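You operate a simulated robot arm through the tools that you are given. There is no shell and no other tool.

You are at the controls of a simulated robot arm. One attempt, no reset.

## Task
Tension the slack guard wire to 100 kg and lock it.
Fine: hang the gauge on the wire's peg and leave it there; free the lock, turn the knob, lock it again.

Only the result counts: the job must be done as asked and must still hold three seconds after the hand-in. Knocking over, shifting, dropping, spilling or breaking anything else fails it.

## Robot
A 6-joint arm with a two-finger parallel gripper, fixed in place. Base frame: the origin is at the foot of the arm, x ahead of it, y to its left, z up. Units: mm, degrees, N and s.
Its first joint turns from -166.0 to 166.0 degrees. Payload 3.91 kg.
The TCP is the grasp point between the finger pads, 30 mm short of the fingertips. In the tool frame z runs along the fingers and y along their closing line. The gripper opens to 110 mm. The fingers are 20 mm wide and 10 mm thick; the gripper's body (48 by 112 mm) begins 55 mm behind the TCP.
Orientation is told as [roll, pitch, yaw] about the base's x, y, z axes, in that order, counted from this pose: with the fingers straight down and closing along the base's y, the tool's x points along the base's -x, its y along +y and its z along -z.

## Interface
- The arm moves only by the tool jog_arm. Its arguments are lists of equal length, an entry for each row: "slide": the shift along the base's x, y, z in units of 200 mm (1.0 is 200 mm), a list of three; "dr": the turn, a rotation vector about the base's x, y, z in units of 60 degrees (1.0 is 60 degrees), a list of three; "fingers": the opening, from 0 (shut) to 1 (fully open). In form: {"slide": [[dx, dy, dz], ...], "dr": [[ax, ay, az], ...], "fingers": [fingers, ...]}. A call has 1 to 20 rows; each row is the pose to reach, as a shift and turn from the pose commanded when the call began. A call with a number of a shift or a turn outside -1 to 1 is refused whole. Each row takes 0.2 s and may step no farther than 50 mm and 8.6 degrees from the row before; otherwise, or with a gripper value out of range, the whole call is refused. A pose out of reach is approached as far as the arm can. The call stops where the force on the tool passes 40 N (or 10 N more than at its start, if that is more) or the arm is blocked; 0.2 s more then pass. Each finger travels about 153 mm/s and halts on what it meets, pressing with about 28 N; the grip force reading is that of the motor and also rises with nothing between the fingers. The clock runs only during rows and for 0.2 s after the last one: add rows that repeat a pose to give the fingers time. The reply holds the time, the measured pose of the TCP, the force on the tool along the base axes, the opening and the grip force, in the units named above and with some noise, with the torque about the TCP (base axes, N m) and any sound that the robot's microphone picked up.
- Cameras (640 x 400 px; columns grow to the right, rows downward): "scene" is fixed at [401.1, -498.9, 1552.6]; the picture's right is [0.82, -0.57, 0.00], its down [-0.55, -0.78, -0.29] and it looks along [0.17, 0.24, -0.96] (base axes); focal length 216 px, centre (320, 200). "wrist" rides on the gripper at [72, 17, -103] in the tool frame; the picture's right is [-0.23, 0.97, 0.00], its down [-0.76, -0.18, -0.62] and it looks along [-0.61, -0.14, 0.78] (tool axes); focal length 222 px, centre (320, 200). There is no depth. A picture from a camera that has moved, and an enlarged one, comes with that camera's place and axes in the base frame and with its lens.
- capture(camera): a new picture of that camera. It takes no simulated time.
- zoom(camera, box): a new picture of the part [left, top, right, bottom] of that camera's present view, enlarged. It takes no simulated time.
- finish_job(): hands the job in; it is judged then, once.

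Places have to be worked out from the pictures, the camera data and where the tool is seen. Open the gripper and draw the arm clear of the work before you hand the job in, unless the task says otherwise.

The tools are called after "Request:" as name(argument=value, ...) on one line, values as JSON. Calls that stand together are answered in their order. jog_arm: Moves the arm, as the interface text tells. Its arguments: {"type":"object","properties":{"slide":{"type":"array","items":{"type":"array","items":{"type":"number"}}},"dr":{"type":"array","items":{"type":"array","items":{"type":"number"}}},"fingers":{"type":"array","items":{"type":"number"}}},"required":["slide","dr","fingers"]} The other tools are called the same way: capture (camera) takes a picture; zoom (camera, box) takes an enlarged picture of a part of a camera's view; finish_job () hands the job in.

At the start:

```text
time: 0.0
tool_pos: [554.5, -229.5, 1200.7]
ee_rot: [-0.1, -0.1, 0.1]
wrist_force: [0.9, 0.9, 1.1]
wrist_torque: [-0.01, 0.03, 0.01]
finger_gap: 109.8
grip_force: 0.1
```

scene: 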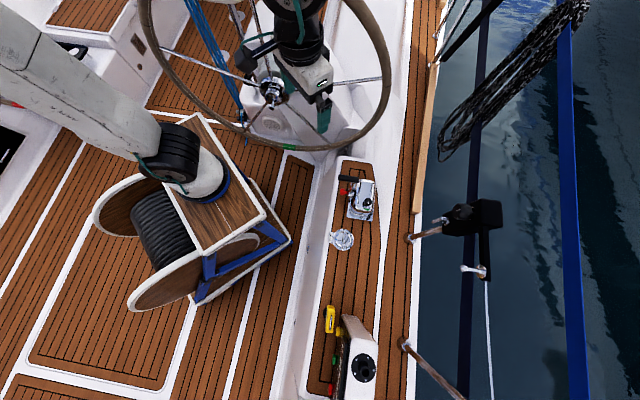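
wrist: 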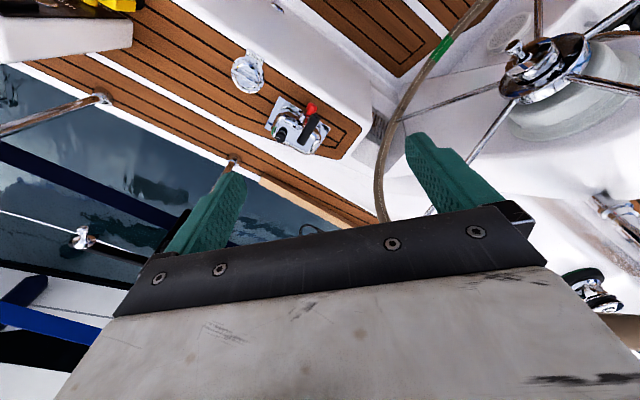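

I'll start by looking closely at the scene from both cameras.

Request:
zoom(camera="scene", box=[300, 160, 420, 235])

Request:
zoom(camera="scene", box=[300, 220, 428, 300])

Request:
zoom(camera="scene", box=[290, 290, 450, 390])

Request:
zoom(camera="scene", box=[400, 180, 528, 300])

Request:
zoom(camera="wrist", box=[200, 30, 380, 170])

Request:
zoom(camera="wrist", box=[0, 60, 250, 280])

```text
5.33 times, centred on (360, 198) of scene
camera zoom: at [401.1, -498.9, 1552.6], right [0.82, -0.57, 0.0], down [-0.55, -0.78, -0.29], along [0.17, 0.24, -0.96], focal length 1153 px, centre (107, 213)
```

zoom: 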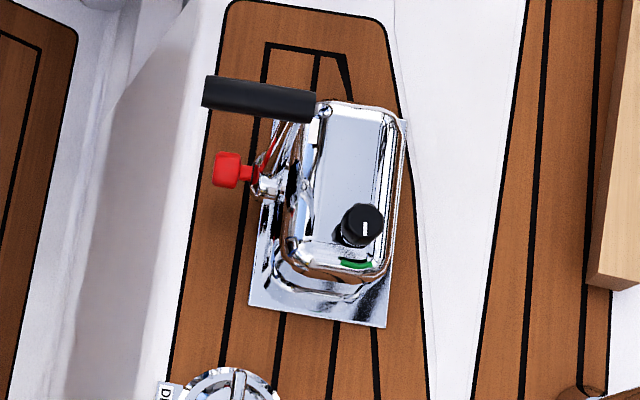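

```text
5.00 times, centred on (364, 260) of scene
camera zoom: at [401.1, -498.9, 1552.6], right [0.82, -0.57, 0.0], down [-0.55, -0.78, -0.29], along [0.17, 0.24, -0.96], focal length 1081 px, centre (100, -100)
```

zoom: 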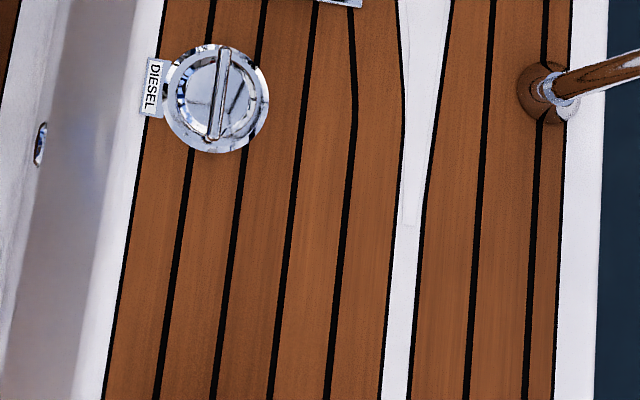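

```text
4.00 times, centred on (370, 340) of scene
camera zoom: at [401.1, -498.9, 1552.6], right [0.82, -0.57, 0.0], down [-0.55, -0.78, -0.29], along [0.17, 0.24, -0.96], focal length 865 px, centre (120, -360)
```

zoom: 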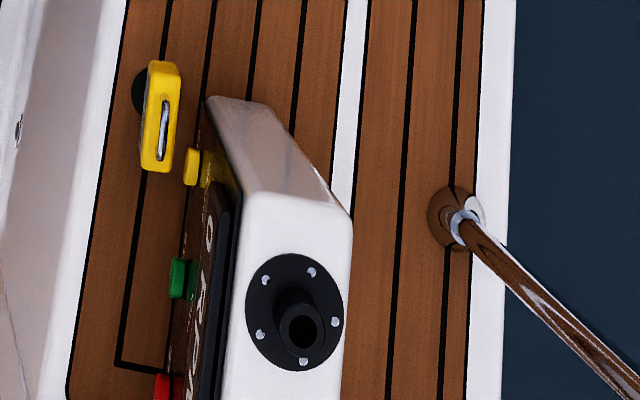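

```text
3.33 times, centred on (464, 240) of scene
camera zoom: at [401.1, -498.9, 1552.6], right [0.82, -0.57, 0.0], down [-0.55, -0.78, -0.29], along [0.17, 0.24, -0.96], focal length 721 px, centre (-160, 67)
```

zoom: 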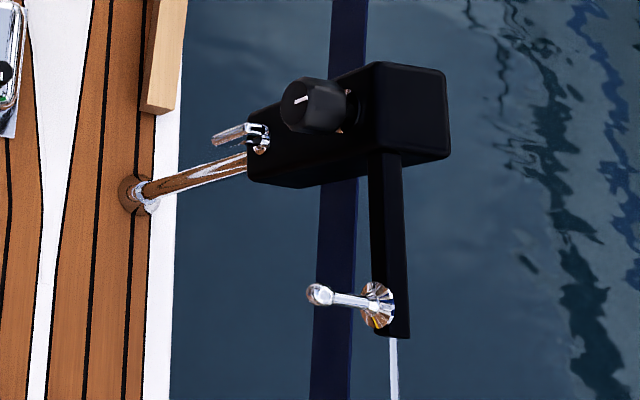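

```text
2.86 times, centred on (290, 100) of wrist
camera zoom: at [482.7, -212.4, 1303.2], right [0.23, 0.97, 0.0], down [0.76, -0.18, 0.62], along [0.61, -0.14, -0.78], focal length 635 px, centre (406, 486)
```

zoom: 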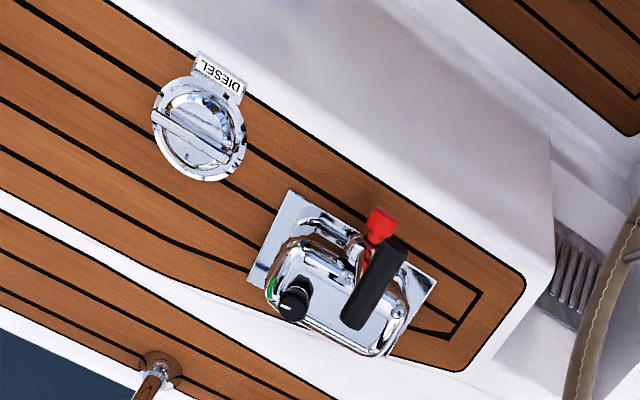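

```text
1.82 times, centred on (125, 170) of wrist
camera zoom: at [482.7, -212.4, 1303.2], right [0.23, 0.97, 0.0], down [0.76, -0.18, 0.62], along [0.61, -0.14, -0.78], focal length 404 px, centre (674, 254)
```

zoom: 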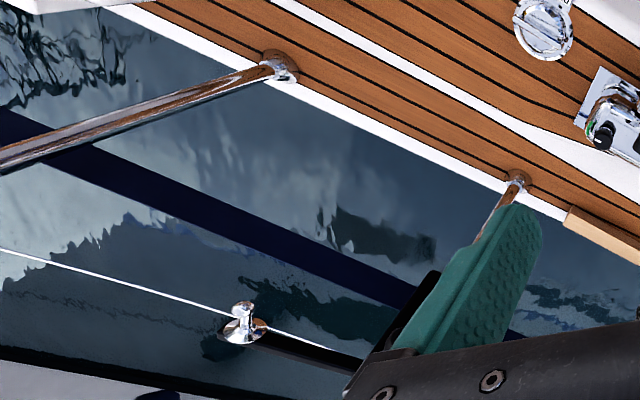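

The black box on the stanchion seems to carry the knob, lock lever and peg. I need to find the gauge; zooming into the yellow item and other areas.

Request:
zoom(camera="scene", box=[310, 295, 360, 345])

Request:
zoom(camera="scene", box=[430, 190, 510, 240])

Request:
zoom(camera="scene", box=[445, 240, 509, 300])

Request:
zoom(camera="wrist", box=[0, 0, 160, 100])

Request:
zoom(camera="scene", box=[0, 0, 320, 200])

Request:
zoom(camera="scene", box=[400, 0, 640, 150])

```text
8.00 times, centred on (335, 320) of scene
camera zoom: at [401.1, -498.9, 1552.6], right [0.82, -0.57, 0.0], down [-0.55, -0.78, -0.29], along [0.17, 0.24, -0.96], focal length 1730 px, centre (200, -760)
```

zoom: 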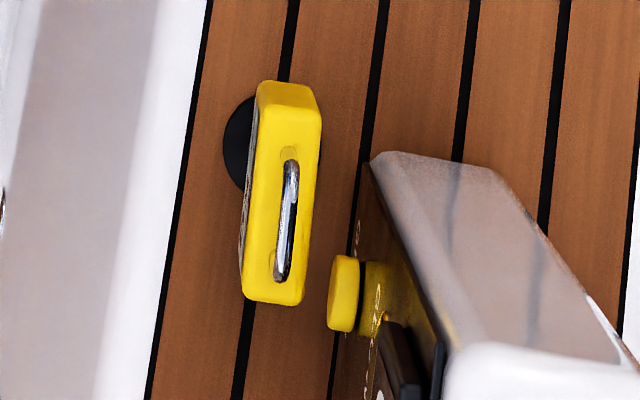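

```text
8.00 times, centred on (470, 215) of scene
camera zoom: at [401.1, -498.9, 1552.6], right [0.82, -0.57, 0.0], down [-0.55, -0.78, -0.29], along [0.17, 0.24, -0.96], focal length 1730 px, centre (-880, 80)
```

zoom: 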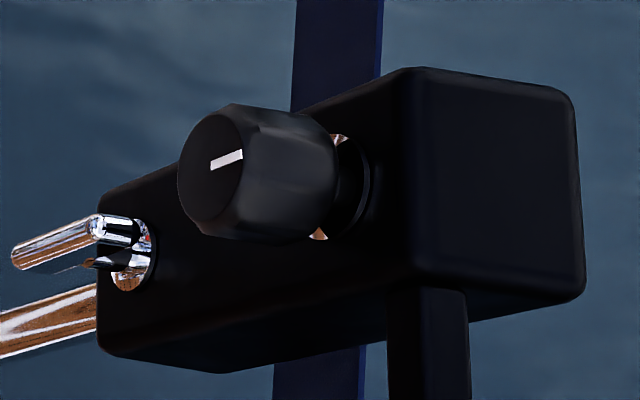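

```text
6.67 times, centred on (477, 270) of scene
camera zoom: at [401.1, -498.9, 1552.6], right [0.82, -0.57, 0.0], down [-0.55, -0.78, -0.29], along [0.17, 0.24, -0.96], focal length 1441 px, centre (-727, -267)
```

zoom: 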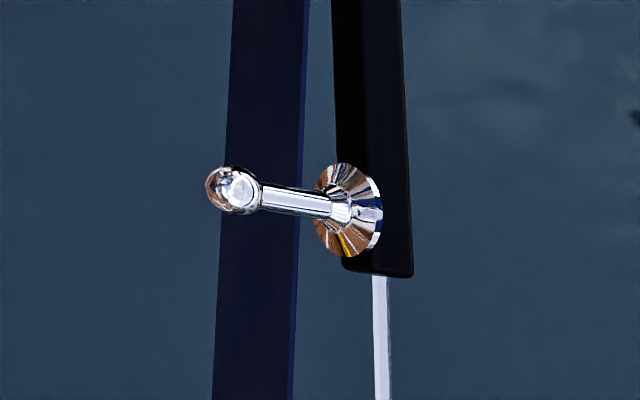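

```text
4.00 times, centred on (80, 50) of wrist
camera zoom: at [482.7, -212.4, 1303.2], right [0.23, 0.97, 0.0], down [0.76, -0.18, 0.62], along [0.61, -0.14, -0.78], focal length 888 px, centre (1280, 800)
```

zoom: 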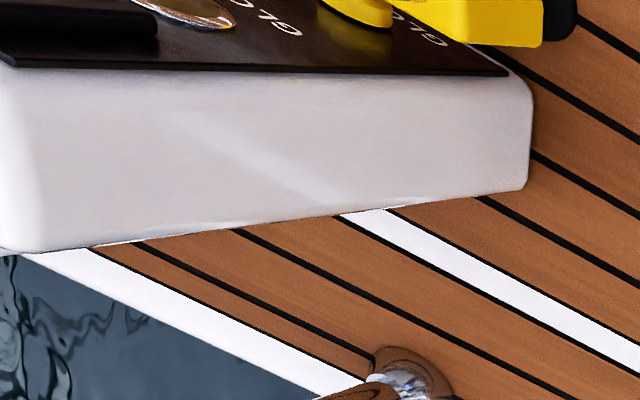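

```text
2.00 times, centred on (160, 100) of scene
camera zoom: at [401.1, -498.9, 1552.6], right [0.82, -0.57, 0.0], down [-0.55, -0.78, -0.29], along [0.17, 0.24, -0.96], focal length 432 px, centre (640, 400)
```

zoom: 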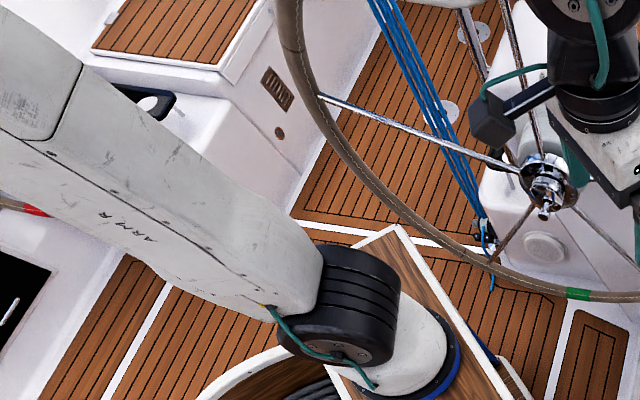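

```text
2.67 times, centred on (520, 75) of scene
camera zoom: at [401.1, -498.9, 1552.6], right [0.82, -0.57, 0.0], down [-0.55, -0.78, -0.29], along [0.17, 0.24, -0.96], focal length 577 px, centre (-213, 533)
```

zoom: 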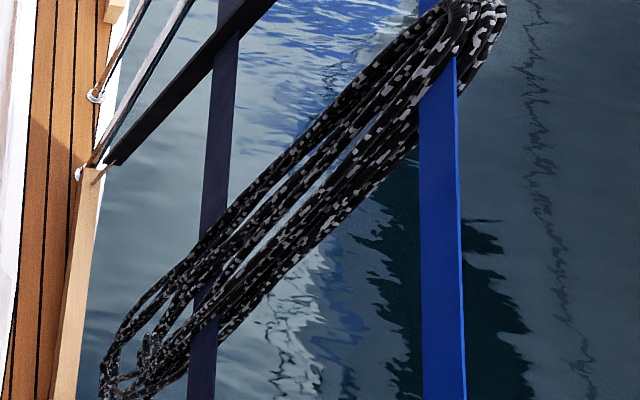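

The gauge looks to be the yellow box with the steel shackle. I'll check the arm base region to verify my camera geometry.

Request:
zoom(camera="scene", box=[80, 100, 320, 320])

Request:
zoom(camera="scene", box=[200, 0, 360, 140])

```text
1.82 times, centred on (200, 210) of scene
camera zoom: at [401.1, -498.9, 1552.6], right [0.82, -0.57, 0.0], down [-0.55, -0.78, -0.29], along [0.17, 0.24, -0.96], focal length 393 px, centre (538, 182)
```

zoom: 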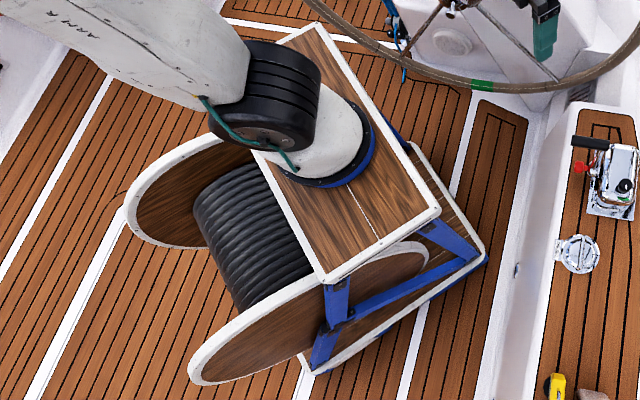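

```text
2.86 times, centred on (280, 70) of scene
camera zoom: at [401.1, -498.9, 1552.6], right [0.82, -0.57, 0.0], down [-0.55, -0.78, -0.29], along [0.17, 0.24, -0.96], focal length 618 px, centre (434, 571)
```

zoom: 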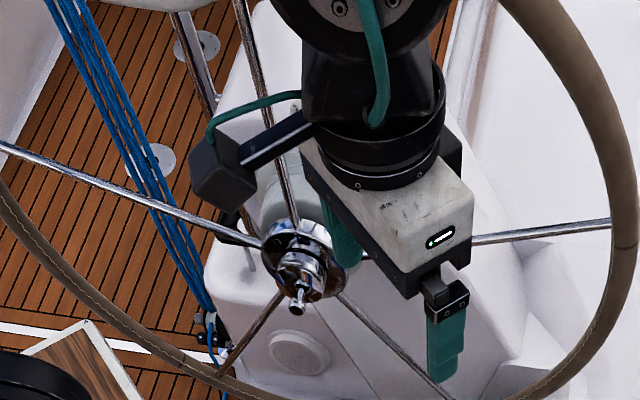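

The geometry checks out for the gripper and for things I triangulated: the peg tip is near (667,-688,1032), knob near (741,-581,1053), lever below it, and the gauge near (325,-693,575). I'll move toward the rail with a yaw so the wrist camera looks at the tensioner.

Request:
jog_arm(slide=[[0.008, -0.19, -0.06], [0.016, -0.38, -0.12], [0.024, -0.57, -0.18], [0.032, -0.76, -0.24], [0.04, -0.95, -0.3]], dr=[[0, 0, -0.117], [0, 0, -0.233], [0, 0, -0.35], [0, 0, -0.467], [0, 0, -0.583]], fingers=[1, 1, 1, 1, 1])

```text
time: 1.2
tool_pos: [561.8, -420.0, 1138.7]
ee_rot: [-0.1, -0.1, -35.0]
wrist_force: [0.2, 0.4, 0.8]
wrist_torque: [-0.02, 0.0, 0.0]
finger_gap: 110.2
grip_force: 0.1
```

Yaw worked. Next I tilt the tool 30° outboard and move to a viewing position in front of the tensioner.

Request:
jog_arm(slide=[[0.01, -0.09, -0.06], [0.02, -0.19, -0.12], [0.03, -0.28, -0.18], [0.04, -0.375, -0.245]], dr=[[-0.071, -0.1025, 0], [-0.1425, -0.205, 0], [-0.214, -0.3075, 0], [-0.285, -0.41, 0]], fingers=[1, 1, 1, 1])

Request:
capture(camera="wrist")

Request:
capture(camera="scene")

```text
time: 2.2
tool_pos: [569.4, -494.7, 1091.3]
ee_rot: [0.2, -30.1, -35.0]
wrist_force: [-0.1, -0.3, 0.4]
wrist_torque: [-0.06, 0.01, 0.03]
finger_gap: 110.0
grip_force: 0.1
```

```text
taken
camera wrist: at [486.0, -415.2, 1144.5], right [0.72, 0.69, 0.11], down [0.18, -0.34, 0.92], along [0.67, -0.64, -0.37], focal length 222 px, centre (320, 200)
```

wrist: 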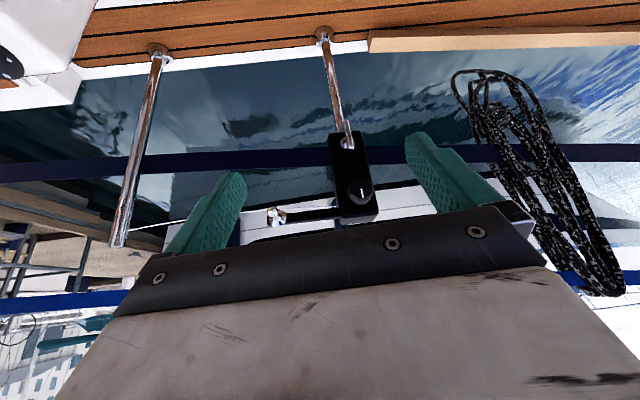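

```text
taken
```

scene: 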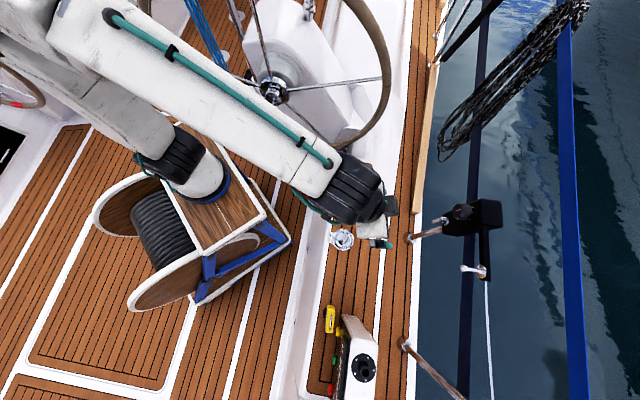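

Camera is at a good vantage. I'll zoom in on the tensioner, the peg and the lever.

Request:
zoom(camera="wrist", box=[310, 120, 400, 220])

Request:
zoom(camera="wrist", box=[230, 160, 390, 240])

Request:
zoom(camera="scene", box=[300, 290, 390, 350])

```text
4.00 times, centred on (355, 170) of wrist
camera zoom: at [486.0, -415.2, 1144.5], right [0.72, 0.69, 0.11], down [0.18, -0.34, 0.92], along [0.67, -0.64, -0.37], focal length 888 px, centre (180, 320)
```

zoom: 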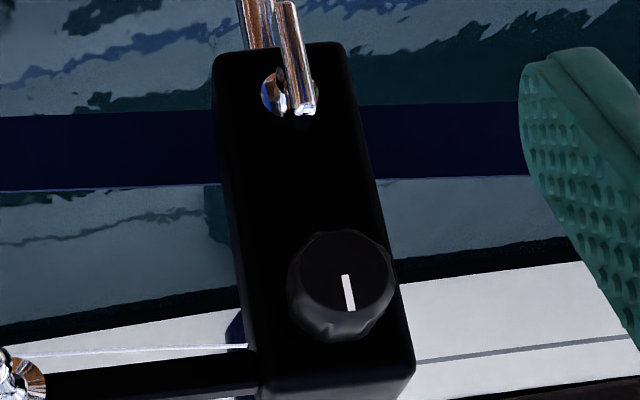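

```text
4.00 times, centred on (310, 200) of wrist
camera zoom: at [486.0, -415.2, 1144.5], right [0.72, 0.69, 0.11], down [0.18, -0.34, 0.92], along [0.67, -0.64, -0.37], focal length 888 px, centre (360, 200)
```

zoom: 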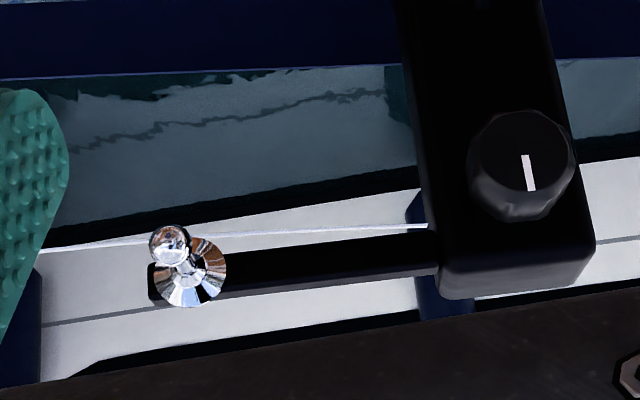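

```text
6.67 times, centred on (345, 320) of scene
camera zoom: at [401.1, -498.9, 1552.6], right [0.82, -0.57, 0.0], down [-0.55, -0.78, -0.29], along [0.17, 0.24, -0.96], focal length 1441 px, centre (153, -600)
```

zoom: 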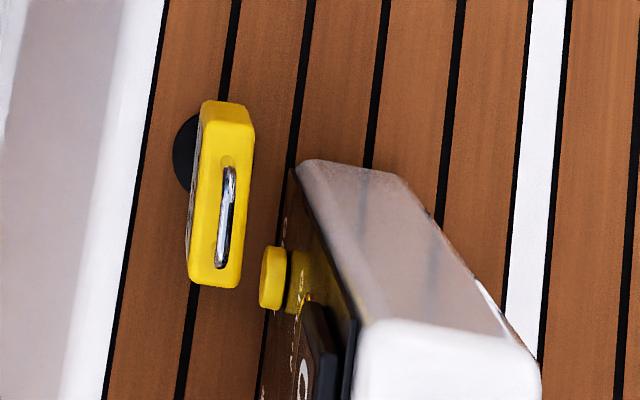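

The tensioner's box is vertical with its face looking inboard at azimuth about 134°. The knob is near (773,-591,1001), the lever hangs near (778,-597,890), and the peg runs from (699,-722,1023) to (671,-693,1025). I'll move in for a close look at the lever.

Request:
jog_arm(slide=[[0.131, -0.028, -0.165], [0.262, -0.056, -0.33], [0.393, -0.084, -0.495], [0.524, -0.112, -0.66], [0.655, -0.14, -0.825]], dr=[[0, 0, 0], [0, 0, 0], [0, 0, 0], [0, 0, 0], [0, 0, 0]], fingers=[1, 1, 1, 1, 1])

Request:
capture(camera="wrist")

Request:
zoom(camera="wrist", box=[260, 120, 420, 220])

```text
time: 3.4
tool_pos: [703.0, -521.2, 927.1]
ee_rot: [0.1, -29.9, -35.0]
wrist_force: [-0.5, -0.4, 1.2]
wrist_torque: [0.01, 0.02, 0.01]
finger_gap: 109.7
grip_force: 0.0
```

```text
taken
camera wrist: at [619.5, -442.1, 980.5], right [0.72, 0.69, 0.11], down [0.18, -0.35, 0.92], along [0.67, -0.64, -0.37], focal length 222 px, centre (320, 200)
```

wrist: 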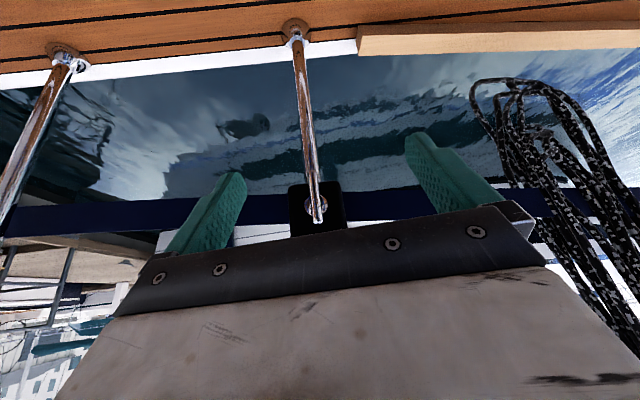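

```text
4.00 times, centred on (340, 170) of wrist
camera zoom: at [619.5, -442.1, 980.5], right [0.72, 0.69, 0.11], down [0.18, -0.35, 0.92], along [0.67, -0.64, -0.37], focal length 888 px, centre (240, 320)
```

zoom: 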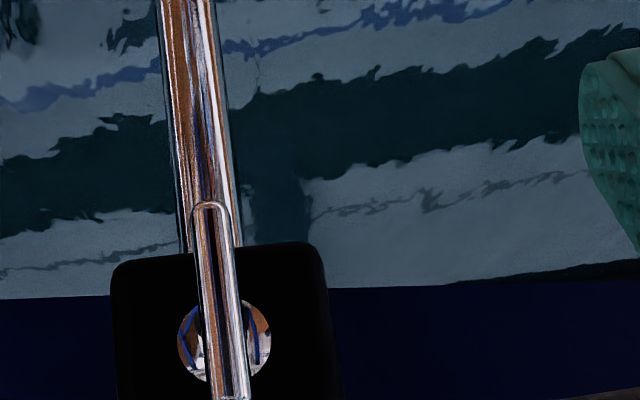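

The lever bar lies in front of a chrome disc on the box's lower end. I'll try a tighter zoom on both cameras to understand the lever's shape.

Request:
zoom(camera="scene", box=[426, 208, 458, 228])

Request:
zoom(camera="wrist", box=[290, 160, 354, 230])

Request:
capture(camera="scene")

```text
16.00 times, centred on (442, 218) of scene
camera zoom: at [401.1, -498.9, 1552.6], right [0.82, -0.57, 0.0], down [-0.55, -0.78, -0.29], along [0.17, 0.24, -0.96], focal length 3459 px, centre (-1632, -88)
```

zoom: 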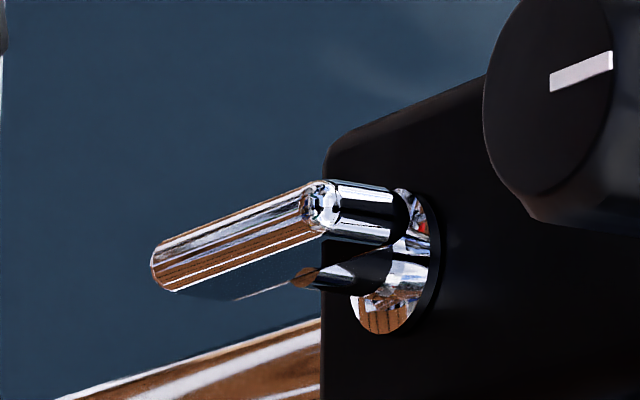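

```text
5.71 times, centred on (322, 195) of wrist
camera zoom: at [619.5, -442.1, 980.5], right [0.72, 0.69, 0.11], down [0.18, -0.35, 0.92], along [0.67, -0.64, -0.37], focal length 1269 px, centre (309, 229)
```

zoom: 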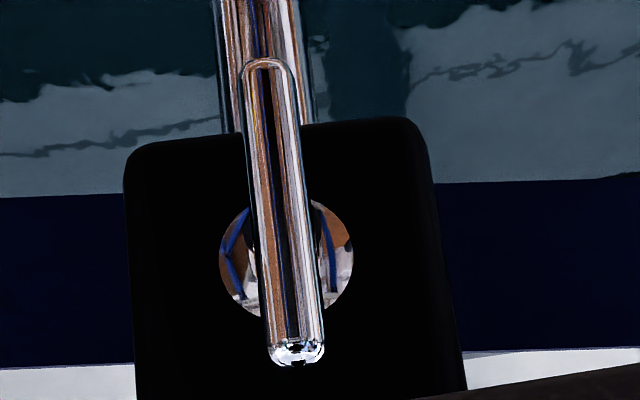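

```text
taken
```

scene: 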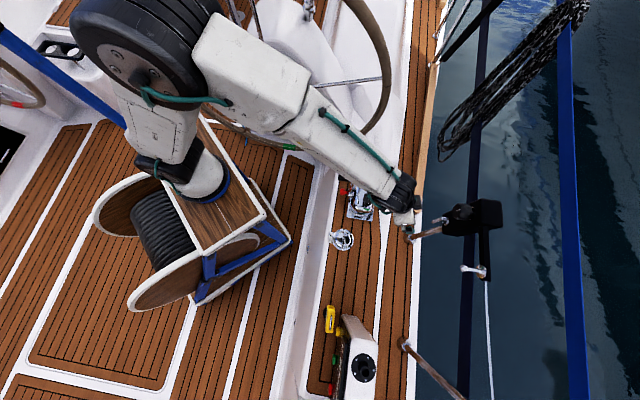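

The lever is a bar about 57 mm long and 12 mm wide, centred on the disc and vertical, so it's a turn lock. Now I'll back off inboard and go look at the gauge.

Request:
jog_arm(slide=[[-0.2, 0.1, 0.03], [-0.4, 0.2, 0.06], [-0.6, 0.3, 0.09], [-0.8, 0.4, 0.1], [-1.0, 0.5, 0.11]], dr=[[0, 0, 0], [0, 0, 0], [0, 0, 0], [0, 0, 0], [0, 0, 0]], fingers=[1, 1, 1, 1, 1])

Request:
jog_arm(slide=[[-0.16, -0.08, -0.12], [-0.33, -0.16, -0.25], [-0.5, -0.25, -0.37], [-0.66, -0.33, -0.5], [-0.83, -0.41, -0.62], [-1.0, -0.5, -0.75]], dr=[[0, 0, 0], [0, 0, 0], [0, 0, 0], [0, 0, 0], [0, 0, 0], [0, 0, 0]], fingers=[1, 1, 1, 1, 1, 1])

Request:
capture(camera="wrist")

Request:
zoom(camera="wrist", box=[180, 50, 300, 150])

```text
time: 4.6
tool_pos: [503.7, -424.5, 951.5]
ee_rot: [0.1, -29.8, -35.0]
wrist_force: [-0.3, -0.5, 0.5]
wrist_torque: [0.03, -0.01, -0.01]
finger_gap: 109.7
grip_force: 0.0
```

```text
time: 6.0
tool_pos: [304.3, -518.8, 795.3]
ee_rot: [0.1, -30.0, -34.9]
wrist_force: [0.8, 0.6, -0.7]
wrist_torque: [0.0, 0.01, 0.0]
finger_gap: 109.8
grip_force: 0.2
```

```text
taken
camera wrist: at [219.9, -439.9, 849.1], right [0.72, 0.69, 0.11], down [0.18, -0.35, 0.92], along [0.67, -0.64, -0.37], focal length 222 px, centre (320, 200)
```

wrist: 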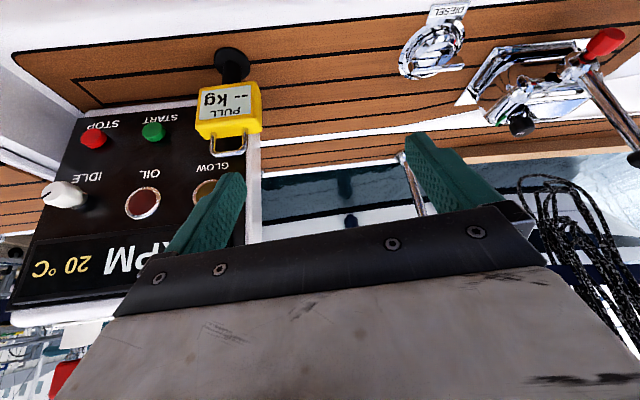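

```text
4.00 times, centred on (240, 100) of wrist
camera zoom: at [219.9, -439.9, 849.1], right [0.72, 0.69, 0.11], down [0.18, -0.35, 0.92], along [0.67, -0.64, -0.37], focal length 888 px, centre (640, 600)
```

zoom: 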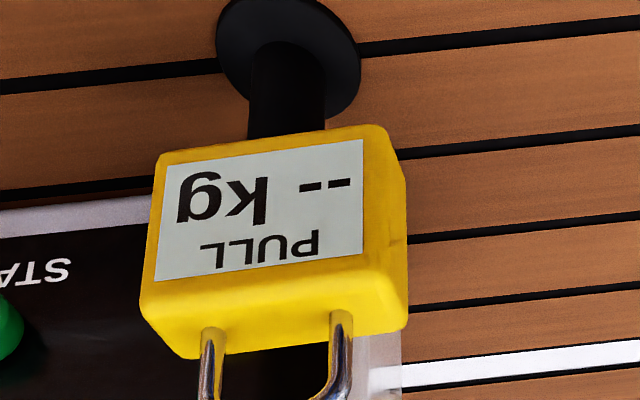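

The display reads "-- kg". The gauge body is about 79×30×64 mm with a steel loop up to z≈680, centred near (318,-681), and it sits on a black post with a disc base; the panel buttons are just outboard of it. I'll align to yaw -43°, tilt 45° at a standoff and inspect.

Request:
jog_arm(slide=[[-0.1, -0.16, -0.1]], dr=[[0, 0, -0.1333]], fingers=[1])

Request:
jog_arm(slide=[[-0.09, -0.16, -0.16], [-0.185, -0.32, -0.32]], dr=[[-0.0853, -0.0914, 0], [-0.1705, -0.1828, 0]], fingers=[1, 1])

Request:
capture(camera="wrist")

Request:
zoom(camera="wrist", box=[250, 100, 410, 200])

Request:
capture(camera="scene")

```text
time: 6.4
tool_pos: [282.2, -554.6, 776.4]
ee_rot: [0.0, -30.0, -43.0]
wrist_force: [0.2, -0.1, -0.1]
wrist_torque: [0.01, 0.0, 0.01]
finger_gap: 110.0
grip_force: 0.0
```

```text
time: 7.0
tool_pos: [244.1, -618.8, 713.6]
ee_rot: [0.0, -45.0, -42.9]
wrist_force: [-0.8, 0.0, -0.4]
wrist_torque: [0.02, 0.0, -0.02]
finger_gap: 110.1
grip_force: 0.0
```

```text
taken
camera wrist: at [164.8, -522.2, 735.6], right [0.78, 0.6, 0.16], down [-0.05, -0.2, 0.98], along [0.62, -0.77, -0.12], focal length 222 px, centre (320, 200)
```

wrist: 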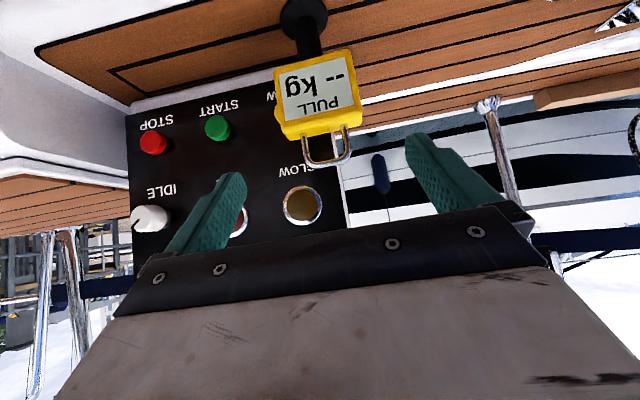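

```text
4.00 times, centred on (330, 150) of wrist
camera zoom: at [164.8, -522.2, 735.6], right [0.78, 0.6, 0.16], down [-0.05, -0.2, 0.98], along [0.62, -0.77, -0.12], focal length 888 px, centre (280, 400)
```

zoom: 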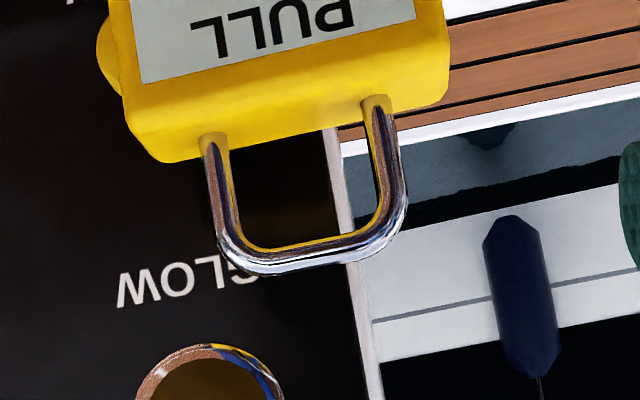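

```text
taken
```

scene: 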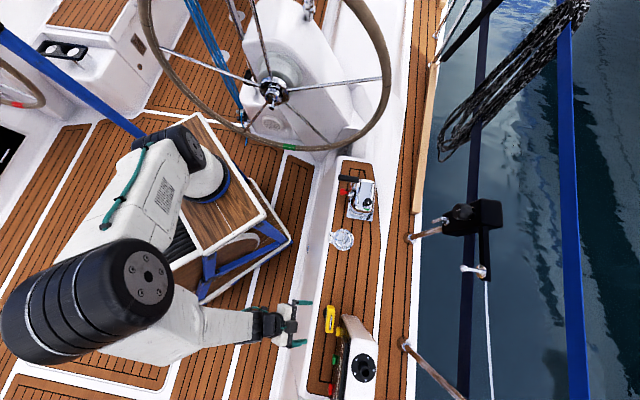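

The gauge is well aligned with the tool (leg bases near (316,-685,638), loop top z≈672). I advance 80 mm along the tool axis with the fingers open and recheck.

Request:
jog_arm(slide=[[0.103, -0.094, -0.1435], [0.206, -0.188, -0.287]], dr=[[0, 0, 0], [0, 0, 0]], fingers=[1, 1])

Request:
capture(camera="wrist")

Request:
zoom(camera="scene", box=[270, 270, 390, 370])

```text
time: 7.6
tool_pos: [283.3, -655.8, 657.0]
ee_rot: [0.0, -45.0, -42.9]
wrist_force: [0.0, -0.1, 0.3]
wrist_torque: [0.03, 0.01, 0.0]
finger_gap: 109.8
grip_force: 0.0
```

```text
taken
camera wrist: at [204.9, -559.7, 678.2], right [0.78, 0.6, 0.16], down [-0.05, -0.2, 0.98], along [0.62, -0.77, -0.12], focal length 222 px, centre (320, 200)
```

wrist: 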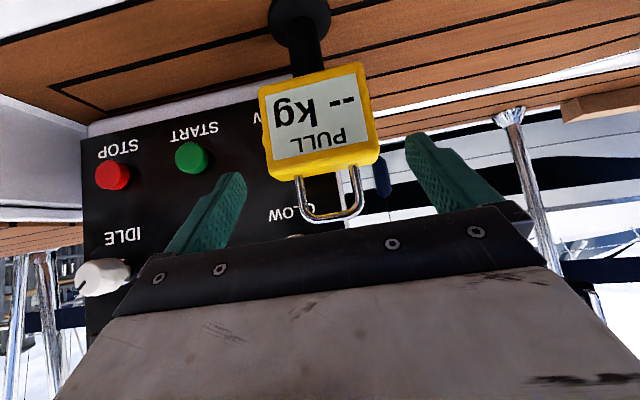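

```text
4.00 times, centred on (330, 320) of scene
camera zoom: at [401.1, -498.9, 1552.6], right [0.82, -0.57, 0.0], down [-0.55, -0.78, -0.29], along [0.17, 0.24, -0.96], focal length 865 px, centre (280, -280)
```

zoom: 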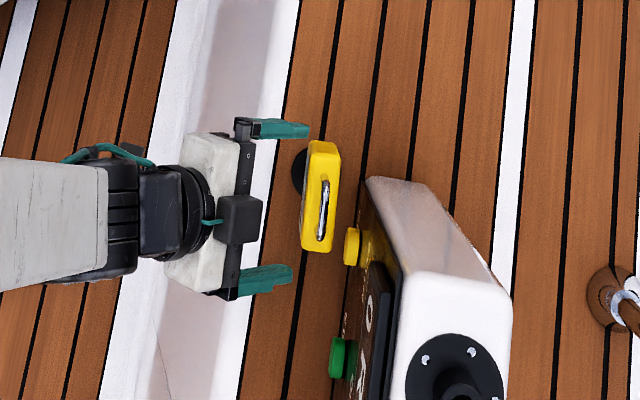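

Gauge centre is about 3 mm to one side in the tool frame. I correct that while advancing the remaining 52 mm, then check before closing.

Request:
jog_arm(slide=[[0.05, -0.035, -0.06], [0.1, -0.075, -0.12], [0.145, -0.115, -0.1845]], dr=[[0, 0, 0], [0, 0, 0], [0, 0, 0]], fingers=[1, 1, 1])

Request:
capture(camera="wrist")

Request:
zoom(camera="scene", box=[290, 290, 370, 350])

```text
time: 8.4
tool_pos: [315.4, -678.9, 619.7]
ee_rot: [0.0, -45.0, -43.0]
wrist_force: [-0.4, -0.4, 1.0]
wrist_torque: [0.0, 0.03, -0.02]
finger_gap: 110.1
grip_force: 0.0
```

```text
taken
camera wrist: at [235.4, -582.4, 641.7], right [0.78, 0.6, 0.16], down [-0.05, -0.2, 0.98], along [0.62, -0.77, -0.12], focal length 222 px, centre (320, 200)
```

wrist: 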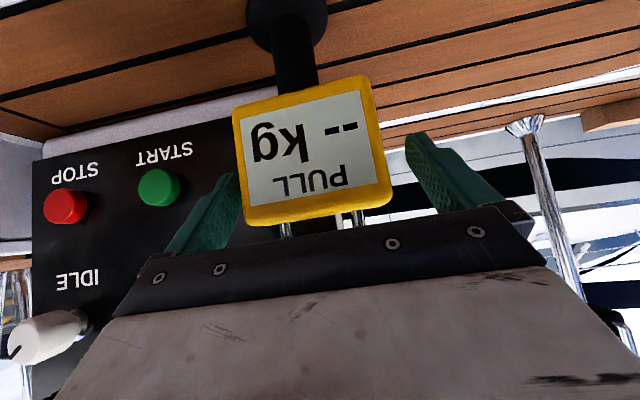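

```text
6.67 times, centred on (330, 320) of scene
camera zoom: at [401.1, -498.9, 1552.6], right [0.82, -0.57, 0.0], down [-0.55, -0.78, -0.29], along [0.17, 0.24, -0.96], focal length 1441 px, centre (253, -600)
```

zoom: 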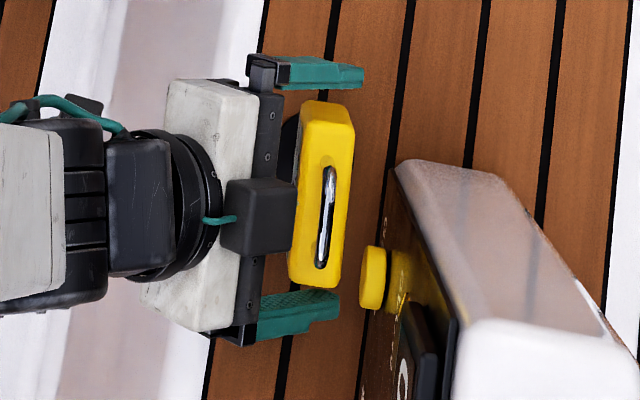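

Gauge sits between the fingers. I'll close partway to 88 mm and check the clearance on both sides before gripping.

Request:
jog_arm(slide=[[0, 0, 0]], dr=[[0, 0, 0]], fingers=[0.8])

Request:
zoom(camera="wrist", box=[200, 120, 440, 270])

Request:
zoom(camera="scene", box=[305, 295, 355, 345])

```text
time: 8.8
tool_pos: [314.8, -678.1, 620.0]
ee_rot: [0.1, -45.0, -43.0]
wrist_force: [0.1, -1.2, -0.6]
wrist_torque: [-0.05, 0.03, -0.03]
finger_gap: 88.9
grip_force: 0.2
```

```text
2.67 times, centred on (320, 195) of wrist
camera zoom: at [235.2, -582.4, 641.7], right [0.78, 0.6, 0.16], down [-0.05, -0.2, 0.98], along [0.62, -0.77, -0.12], focal length 592 px, centre (320, 213)
```

zoom: 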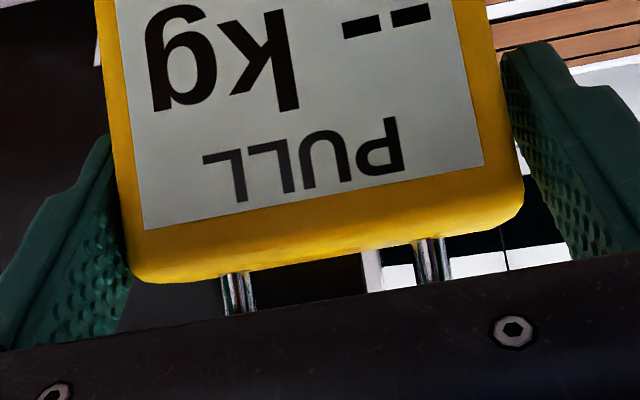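

```text
8.00 times, centred on (330, 320) of scene
camera zoom: at [401.1, -498.9, 1552.6], right [0.82, -0.57, 0.0], down [-0.55, -0.78, -0.29], along [0.17, 0.24, -0.96], focal length 1730 px, centre (240, -760)
```

zoom: 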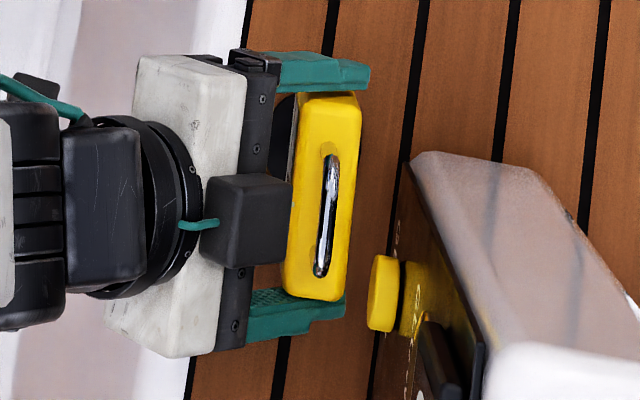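

The wrist view suggests the gauge is about 2 mm toward the aft finger. I nudge 1.5 mm that way and close further in small steps, watching for one-sided contact force.

Request:
jog_arm(slide=[[-0.005, -0.0055, 0], [-0.005, -0.0055, 0]], dr=[[0, 0, 0], [0, 0, 0]], fingers=[0.8, 0.75])

Request:
zoom(camera="wrist", box=[200, 120, 440, 270])

Request:
zoom(camera="scene", box=[315, 300, 347, 340])

```text
time: 9.4
tool_pos: [313.7, -679.7, 619.6]
ee_rot: [0.1, -45.0, -43.0]
wrist_force: [0.8, 1.8, 1.5]
wrist_torque: [0.1, -0.07, -0.02]
finger_gap: 84.8
grip_force: 28.4
```

```text
2.67 times, centred on (320, 195) of wrist
camera zoom: at [234.2, -583.0, 641.1], right [0.78, 0.6, 0.16], down [-0.05, -0.2, 0.98], along [0.62, -0.77, -0.12], focal length 592 px, centre (320, 213)
```

zoom: 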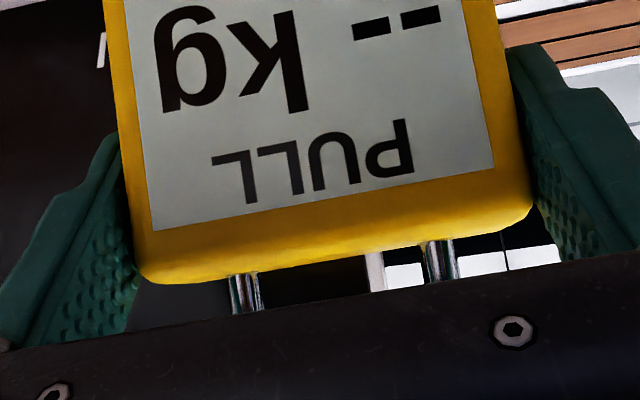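

```text
10.00 times, centred on (331, 320) of scene
camera zoom: at [401.1, -498.9, 1552.6], right [0.82, -0.57, 0.0], down [-0.55, -0.78, -0.29], along [0.17, 0.24, -0.96], focal length 2162 px, centre (210, -1000)
```

zoom: 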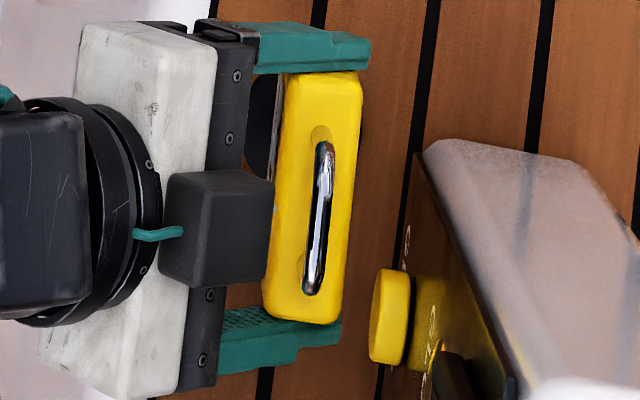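

Fingers stopped at 84.8 mm with a 28 N grip and balanced forces, so both pads touch the gauge. I command a firmer close and then lift straight up a little.

Request:
jog_arm(slide=[[0, 0, 0], [0, 0, 0], [0, 0, 0.025], [0, 0, 0.05], [0, 0, 0.075]], dr=[[0, 0, 0], [0, 0, 0], [0, 0, 0], [0, 0, 0], [0, 0, 0]], fingers=[0.65, 0.6, 0.6, 0.6, 0.6])

Request:
capture(camera="wrist")

Request:
zoom(camera="scene", box=[290, 290, 370, 350])

```text
time: 10.6
tool_pos: [314.1, -680.7, 633.9]
ee_rot: [0.1, -44.9, -42.9]
wrist_force: [0.2, 0.5, -3.8]
wrist_torque: [0.01, 0.0, 0.03]
finger_gap: 84.7
grip_force: 27.8
```

```text
taken
camera wrist: at [234.6, -583.4, 656.4], right [0.78, 0.6, 0.16], down [-0.05, -0.2, 0.98], along [0.62, -0.77, -0.12], focal length 222 px, centre (320, 200)
```

wrist: 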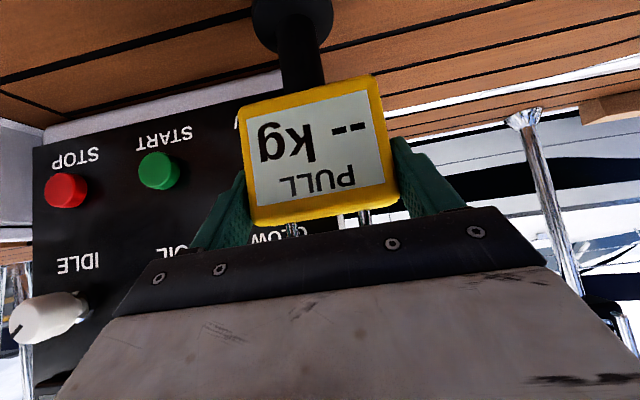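

```text
6.67 times, centred on (330, 320) of scene
camera zoom: at [401.1, -498.9, 1552.6], right [0.82, -0.57, 0.0], down [-0.55, -0.78, -0.29], along [0.17, 0.24, -0.96], focal length 1441 px, centre (253, -600)
```

zoom: 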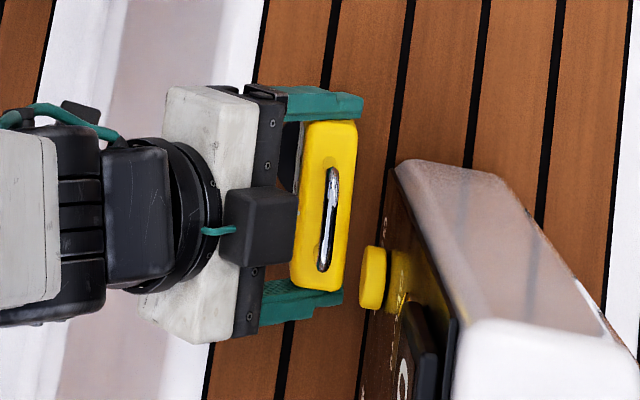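

Weight reading rose by about 4 N, so the gauge appears lifted; I need to see whether the post stays behind. I lift another 25 mm and look.

Request:
jog_arm(slide=[[0, 0, 0.04], [0, 0, 0.08], [0, 0, 0.125]], dr=[[0, 0, 0], [0, 0, 0], [0, 0, 0]], fingers=[0.6, 0.6, 0.6])

Request:
capture(camera="wrist")

Request:
zoom(camera="wrist", box=[200, 0, 440, 150])

```text
time: 11.4
tool_pos: [313.4, -679.9, 659.7]
ee_rot: [0.0, -44.9, -42.9]
wrist_force: [-0.3, 0.1, -2.8]
wrist_torque: [0.04, -0.02, -0.01]
finger_gap: 84.9
grip_force: 28.2
```

```text
taken
camera wrist: at [234.2, -582.8, 681.4], right [0.78, 0.6, 0.16], down [-0.05, -0.2, 0.98], along [0.62, -0.77, -0.13], focal length 222 px, centre (320, 200)
```

wrist: 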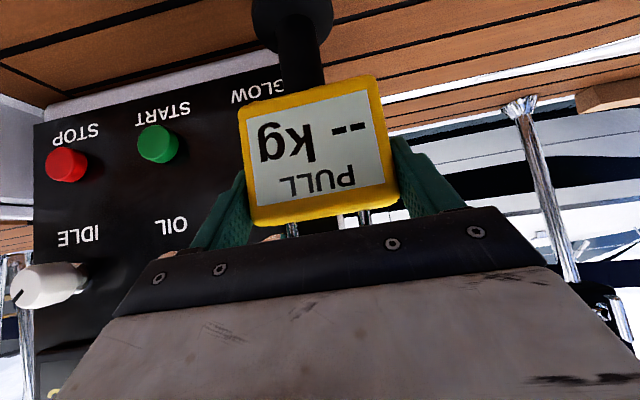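

```text
2.67 times, centred on (320, 75) of wrist
camera zoom: at [234.2, -582.8, 681.4], right [0.78, 0.6, 0.16], down [-0.05, -0.2, 0.98], along [0.62, -0.77, -0.13], focal length 592 px, centre (320, 533)
```

zoom: 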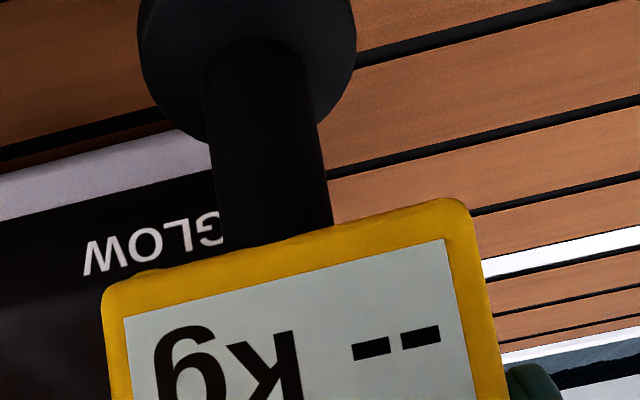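

The post and disc rise with the gauge, so they're part of it (about 3.5 N total). Using two wrist views, the peg ball is at (669,-695,1023), pointing along azimuth 133.7°. I carry the gauge inboard and up, clear of the panel.

Request:
jog_arm(slide=[[-0.03, 0.05, 0.1], [-0.07, 0.12, 0.22], [-0.11, 0.2, 0.34], [-0.15, 0.28, 0.46], [-0.2, 0.37, 0.58], [-0.2, 0.37, 0.72], [-0.2, 0.37, 0.86]], dr=[[0, 0, 0], [0, 0, 0], [0, 0, 0], [0, 0, -0.02], [0, 0, -0.04], [0, 0, -0.055], [0, 0, -0.055]], fingers=[0.6, 0.6, 0.6, 0.6, 0.6, 0.6, 0.6])

Request:
capture(camera="scene")

```text
time: 13.0
tool_pos: [274.3, -607.0, 832.8]
ee_rot: [0.1, -44.9, -46.3]
wrist_force: [-0.2, 0.1, -3.1]
wrist_torque: [0.0, 0.0, -0.01]
finger_gap: 84.8
grip_force: 27.7
```

```text
taken
```

scene: 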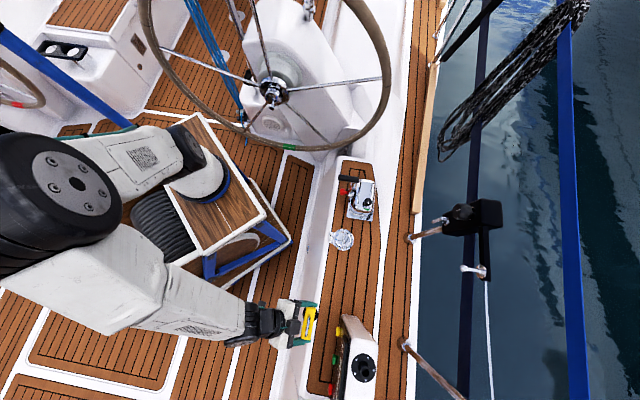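

Gauge is securely held. Now carrying it toward the standoff in front of the peg.

Request:
jog_arm(slide=[[0.13, -0.01, 0.07], [0.27, -0.02, 0.14], [0.41, -0.03, 0.21], [0.55, -0.045, 0.29], [0.69, -0.06, 0.37], [0.83, -0.07, 0.44], [0.95, -0.075, 0.5]], dr=[[0, 0, 0], [0, 0, 0], [0, 0, 0], [0, 0, 0], [0, 0, 0], [0, 0, 0], [0, 0, 0]], fingers=[0.6, 0.6, 0.6, 0.6, 0.6, 0.6, 0.6])

Request:
jog_arm(slide=[[0.13, -0.01, 0.06], [0.27, -0.02, 0.12], [0.4, -0.03, 0.18], [0.53, -0.04, 0.24], [0.62, -0.045, 0.29]], dr=[[0, 0, 0], [0, 0, 0], [0, 0, 0], [0, 0, 0], [0, 0, 0]], fingers=[0.6, 0.6, 0.6, 0.6, 0.6])

Request:
capture(camera="scene")

Request:
capture(camera="wrist")

```text
time: 14.6
tool_pos: [461.8, -621.8, 931.2]
ee_rot: [0.1, -44.9, -46.2]
wrist_force: [-0.3, -0.6, -2.9]
wrist_torque: [0.02, 0.0, 0.0]
finger_gap: 85.0
grip_force: 27.8
```

```text
time: 15.8
tool_pos: [587.3, -627.5, 987.6]
ee_rot: [0.2, -44.9, -46.3]
wrist_force: [-0.9, -1.3, -2.8]
wrist_torque: [0.0, 0.02, -0.01]
finger_gap: 84.7
grip_force: 28.2
```

```text
taken
```

scene: 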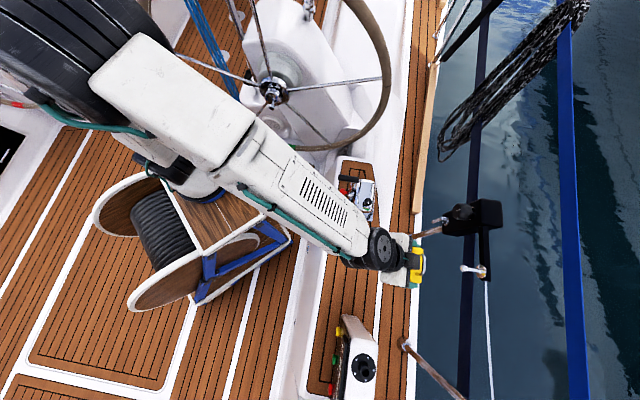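

```text
taken
camera wrist: at [515.1, -527.2, 1010.3], right [0.81, 0.56, 0.16], down [-0.06, -0.2, 0.98], along [0.58, -0.81, -0.12], focal length 222 px, centre (320, 200)
```

wrist: 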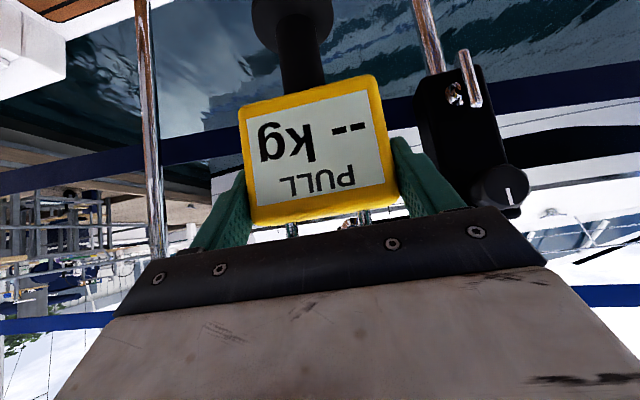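

The peg ball is visible between the loop's legs just above the palm. Zooming to measure its offset from the loop.

Request:
zoom(camera="wrist", box=[270, 190, 400, 260])

Request:
zoom(camera="scene", box=[390, 230, 500, 300])

```text
4.92 times, centred on (335, 225) of wrist
camera zoom: at [515.1, -527.2, 1010.3], right [0.81, 0.56, 0.16], down [-0.06, -0.2, 0.98], along [0.58, -0.81, -0.12], focal length 1094 px, centre (246, 77)
```

zoom: 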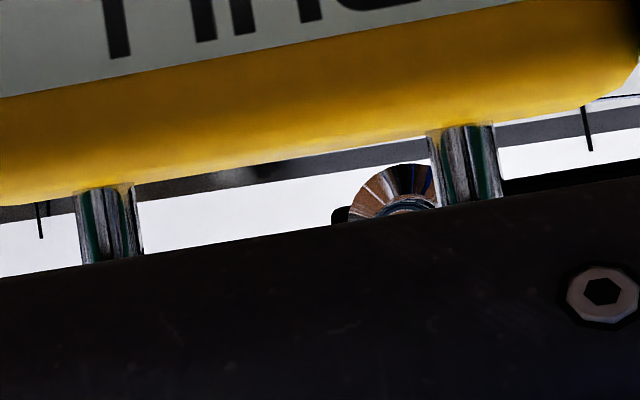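

```text
5.71 times, centred on (445, 265) of scene
camera zoom: at [401.1, -498.9, 1552.6], right [0.82, -0.57, 0.0], down [-0.55, -0.78, -0.29], along [0.17, 0.24, -0.96], focal length 1236 px, centre (-394, -171)
```

zoom: 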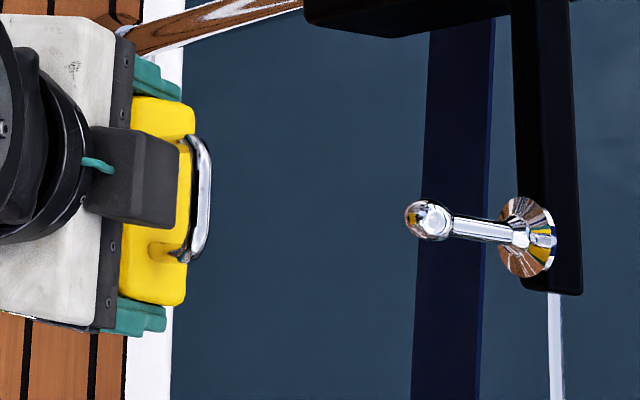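

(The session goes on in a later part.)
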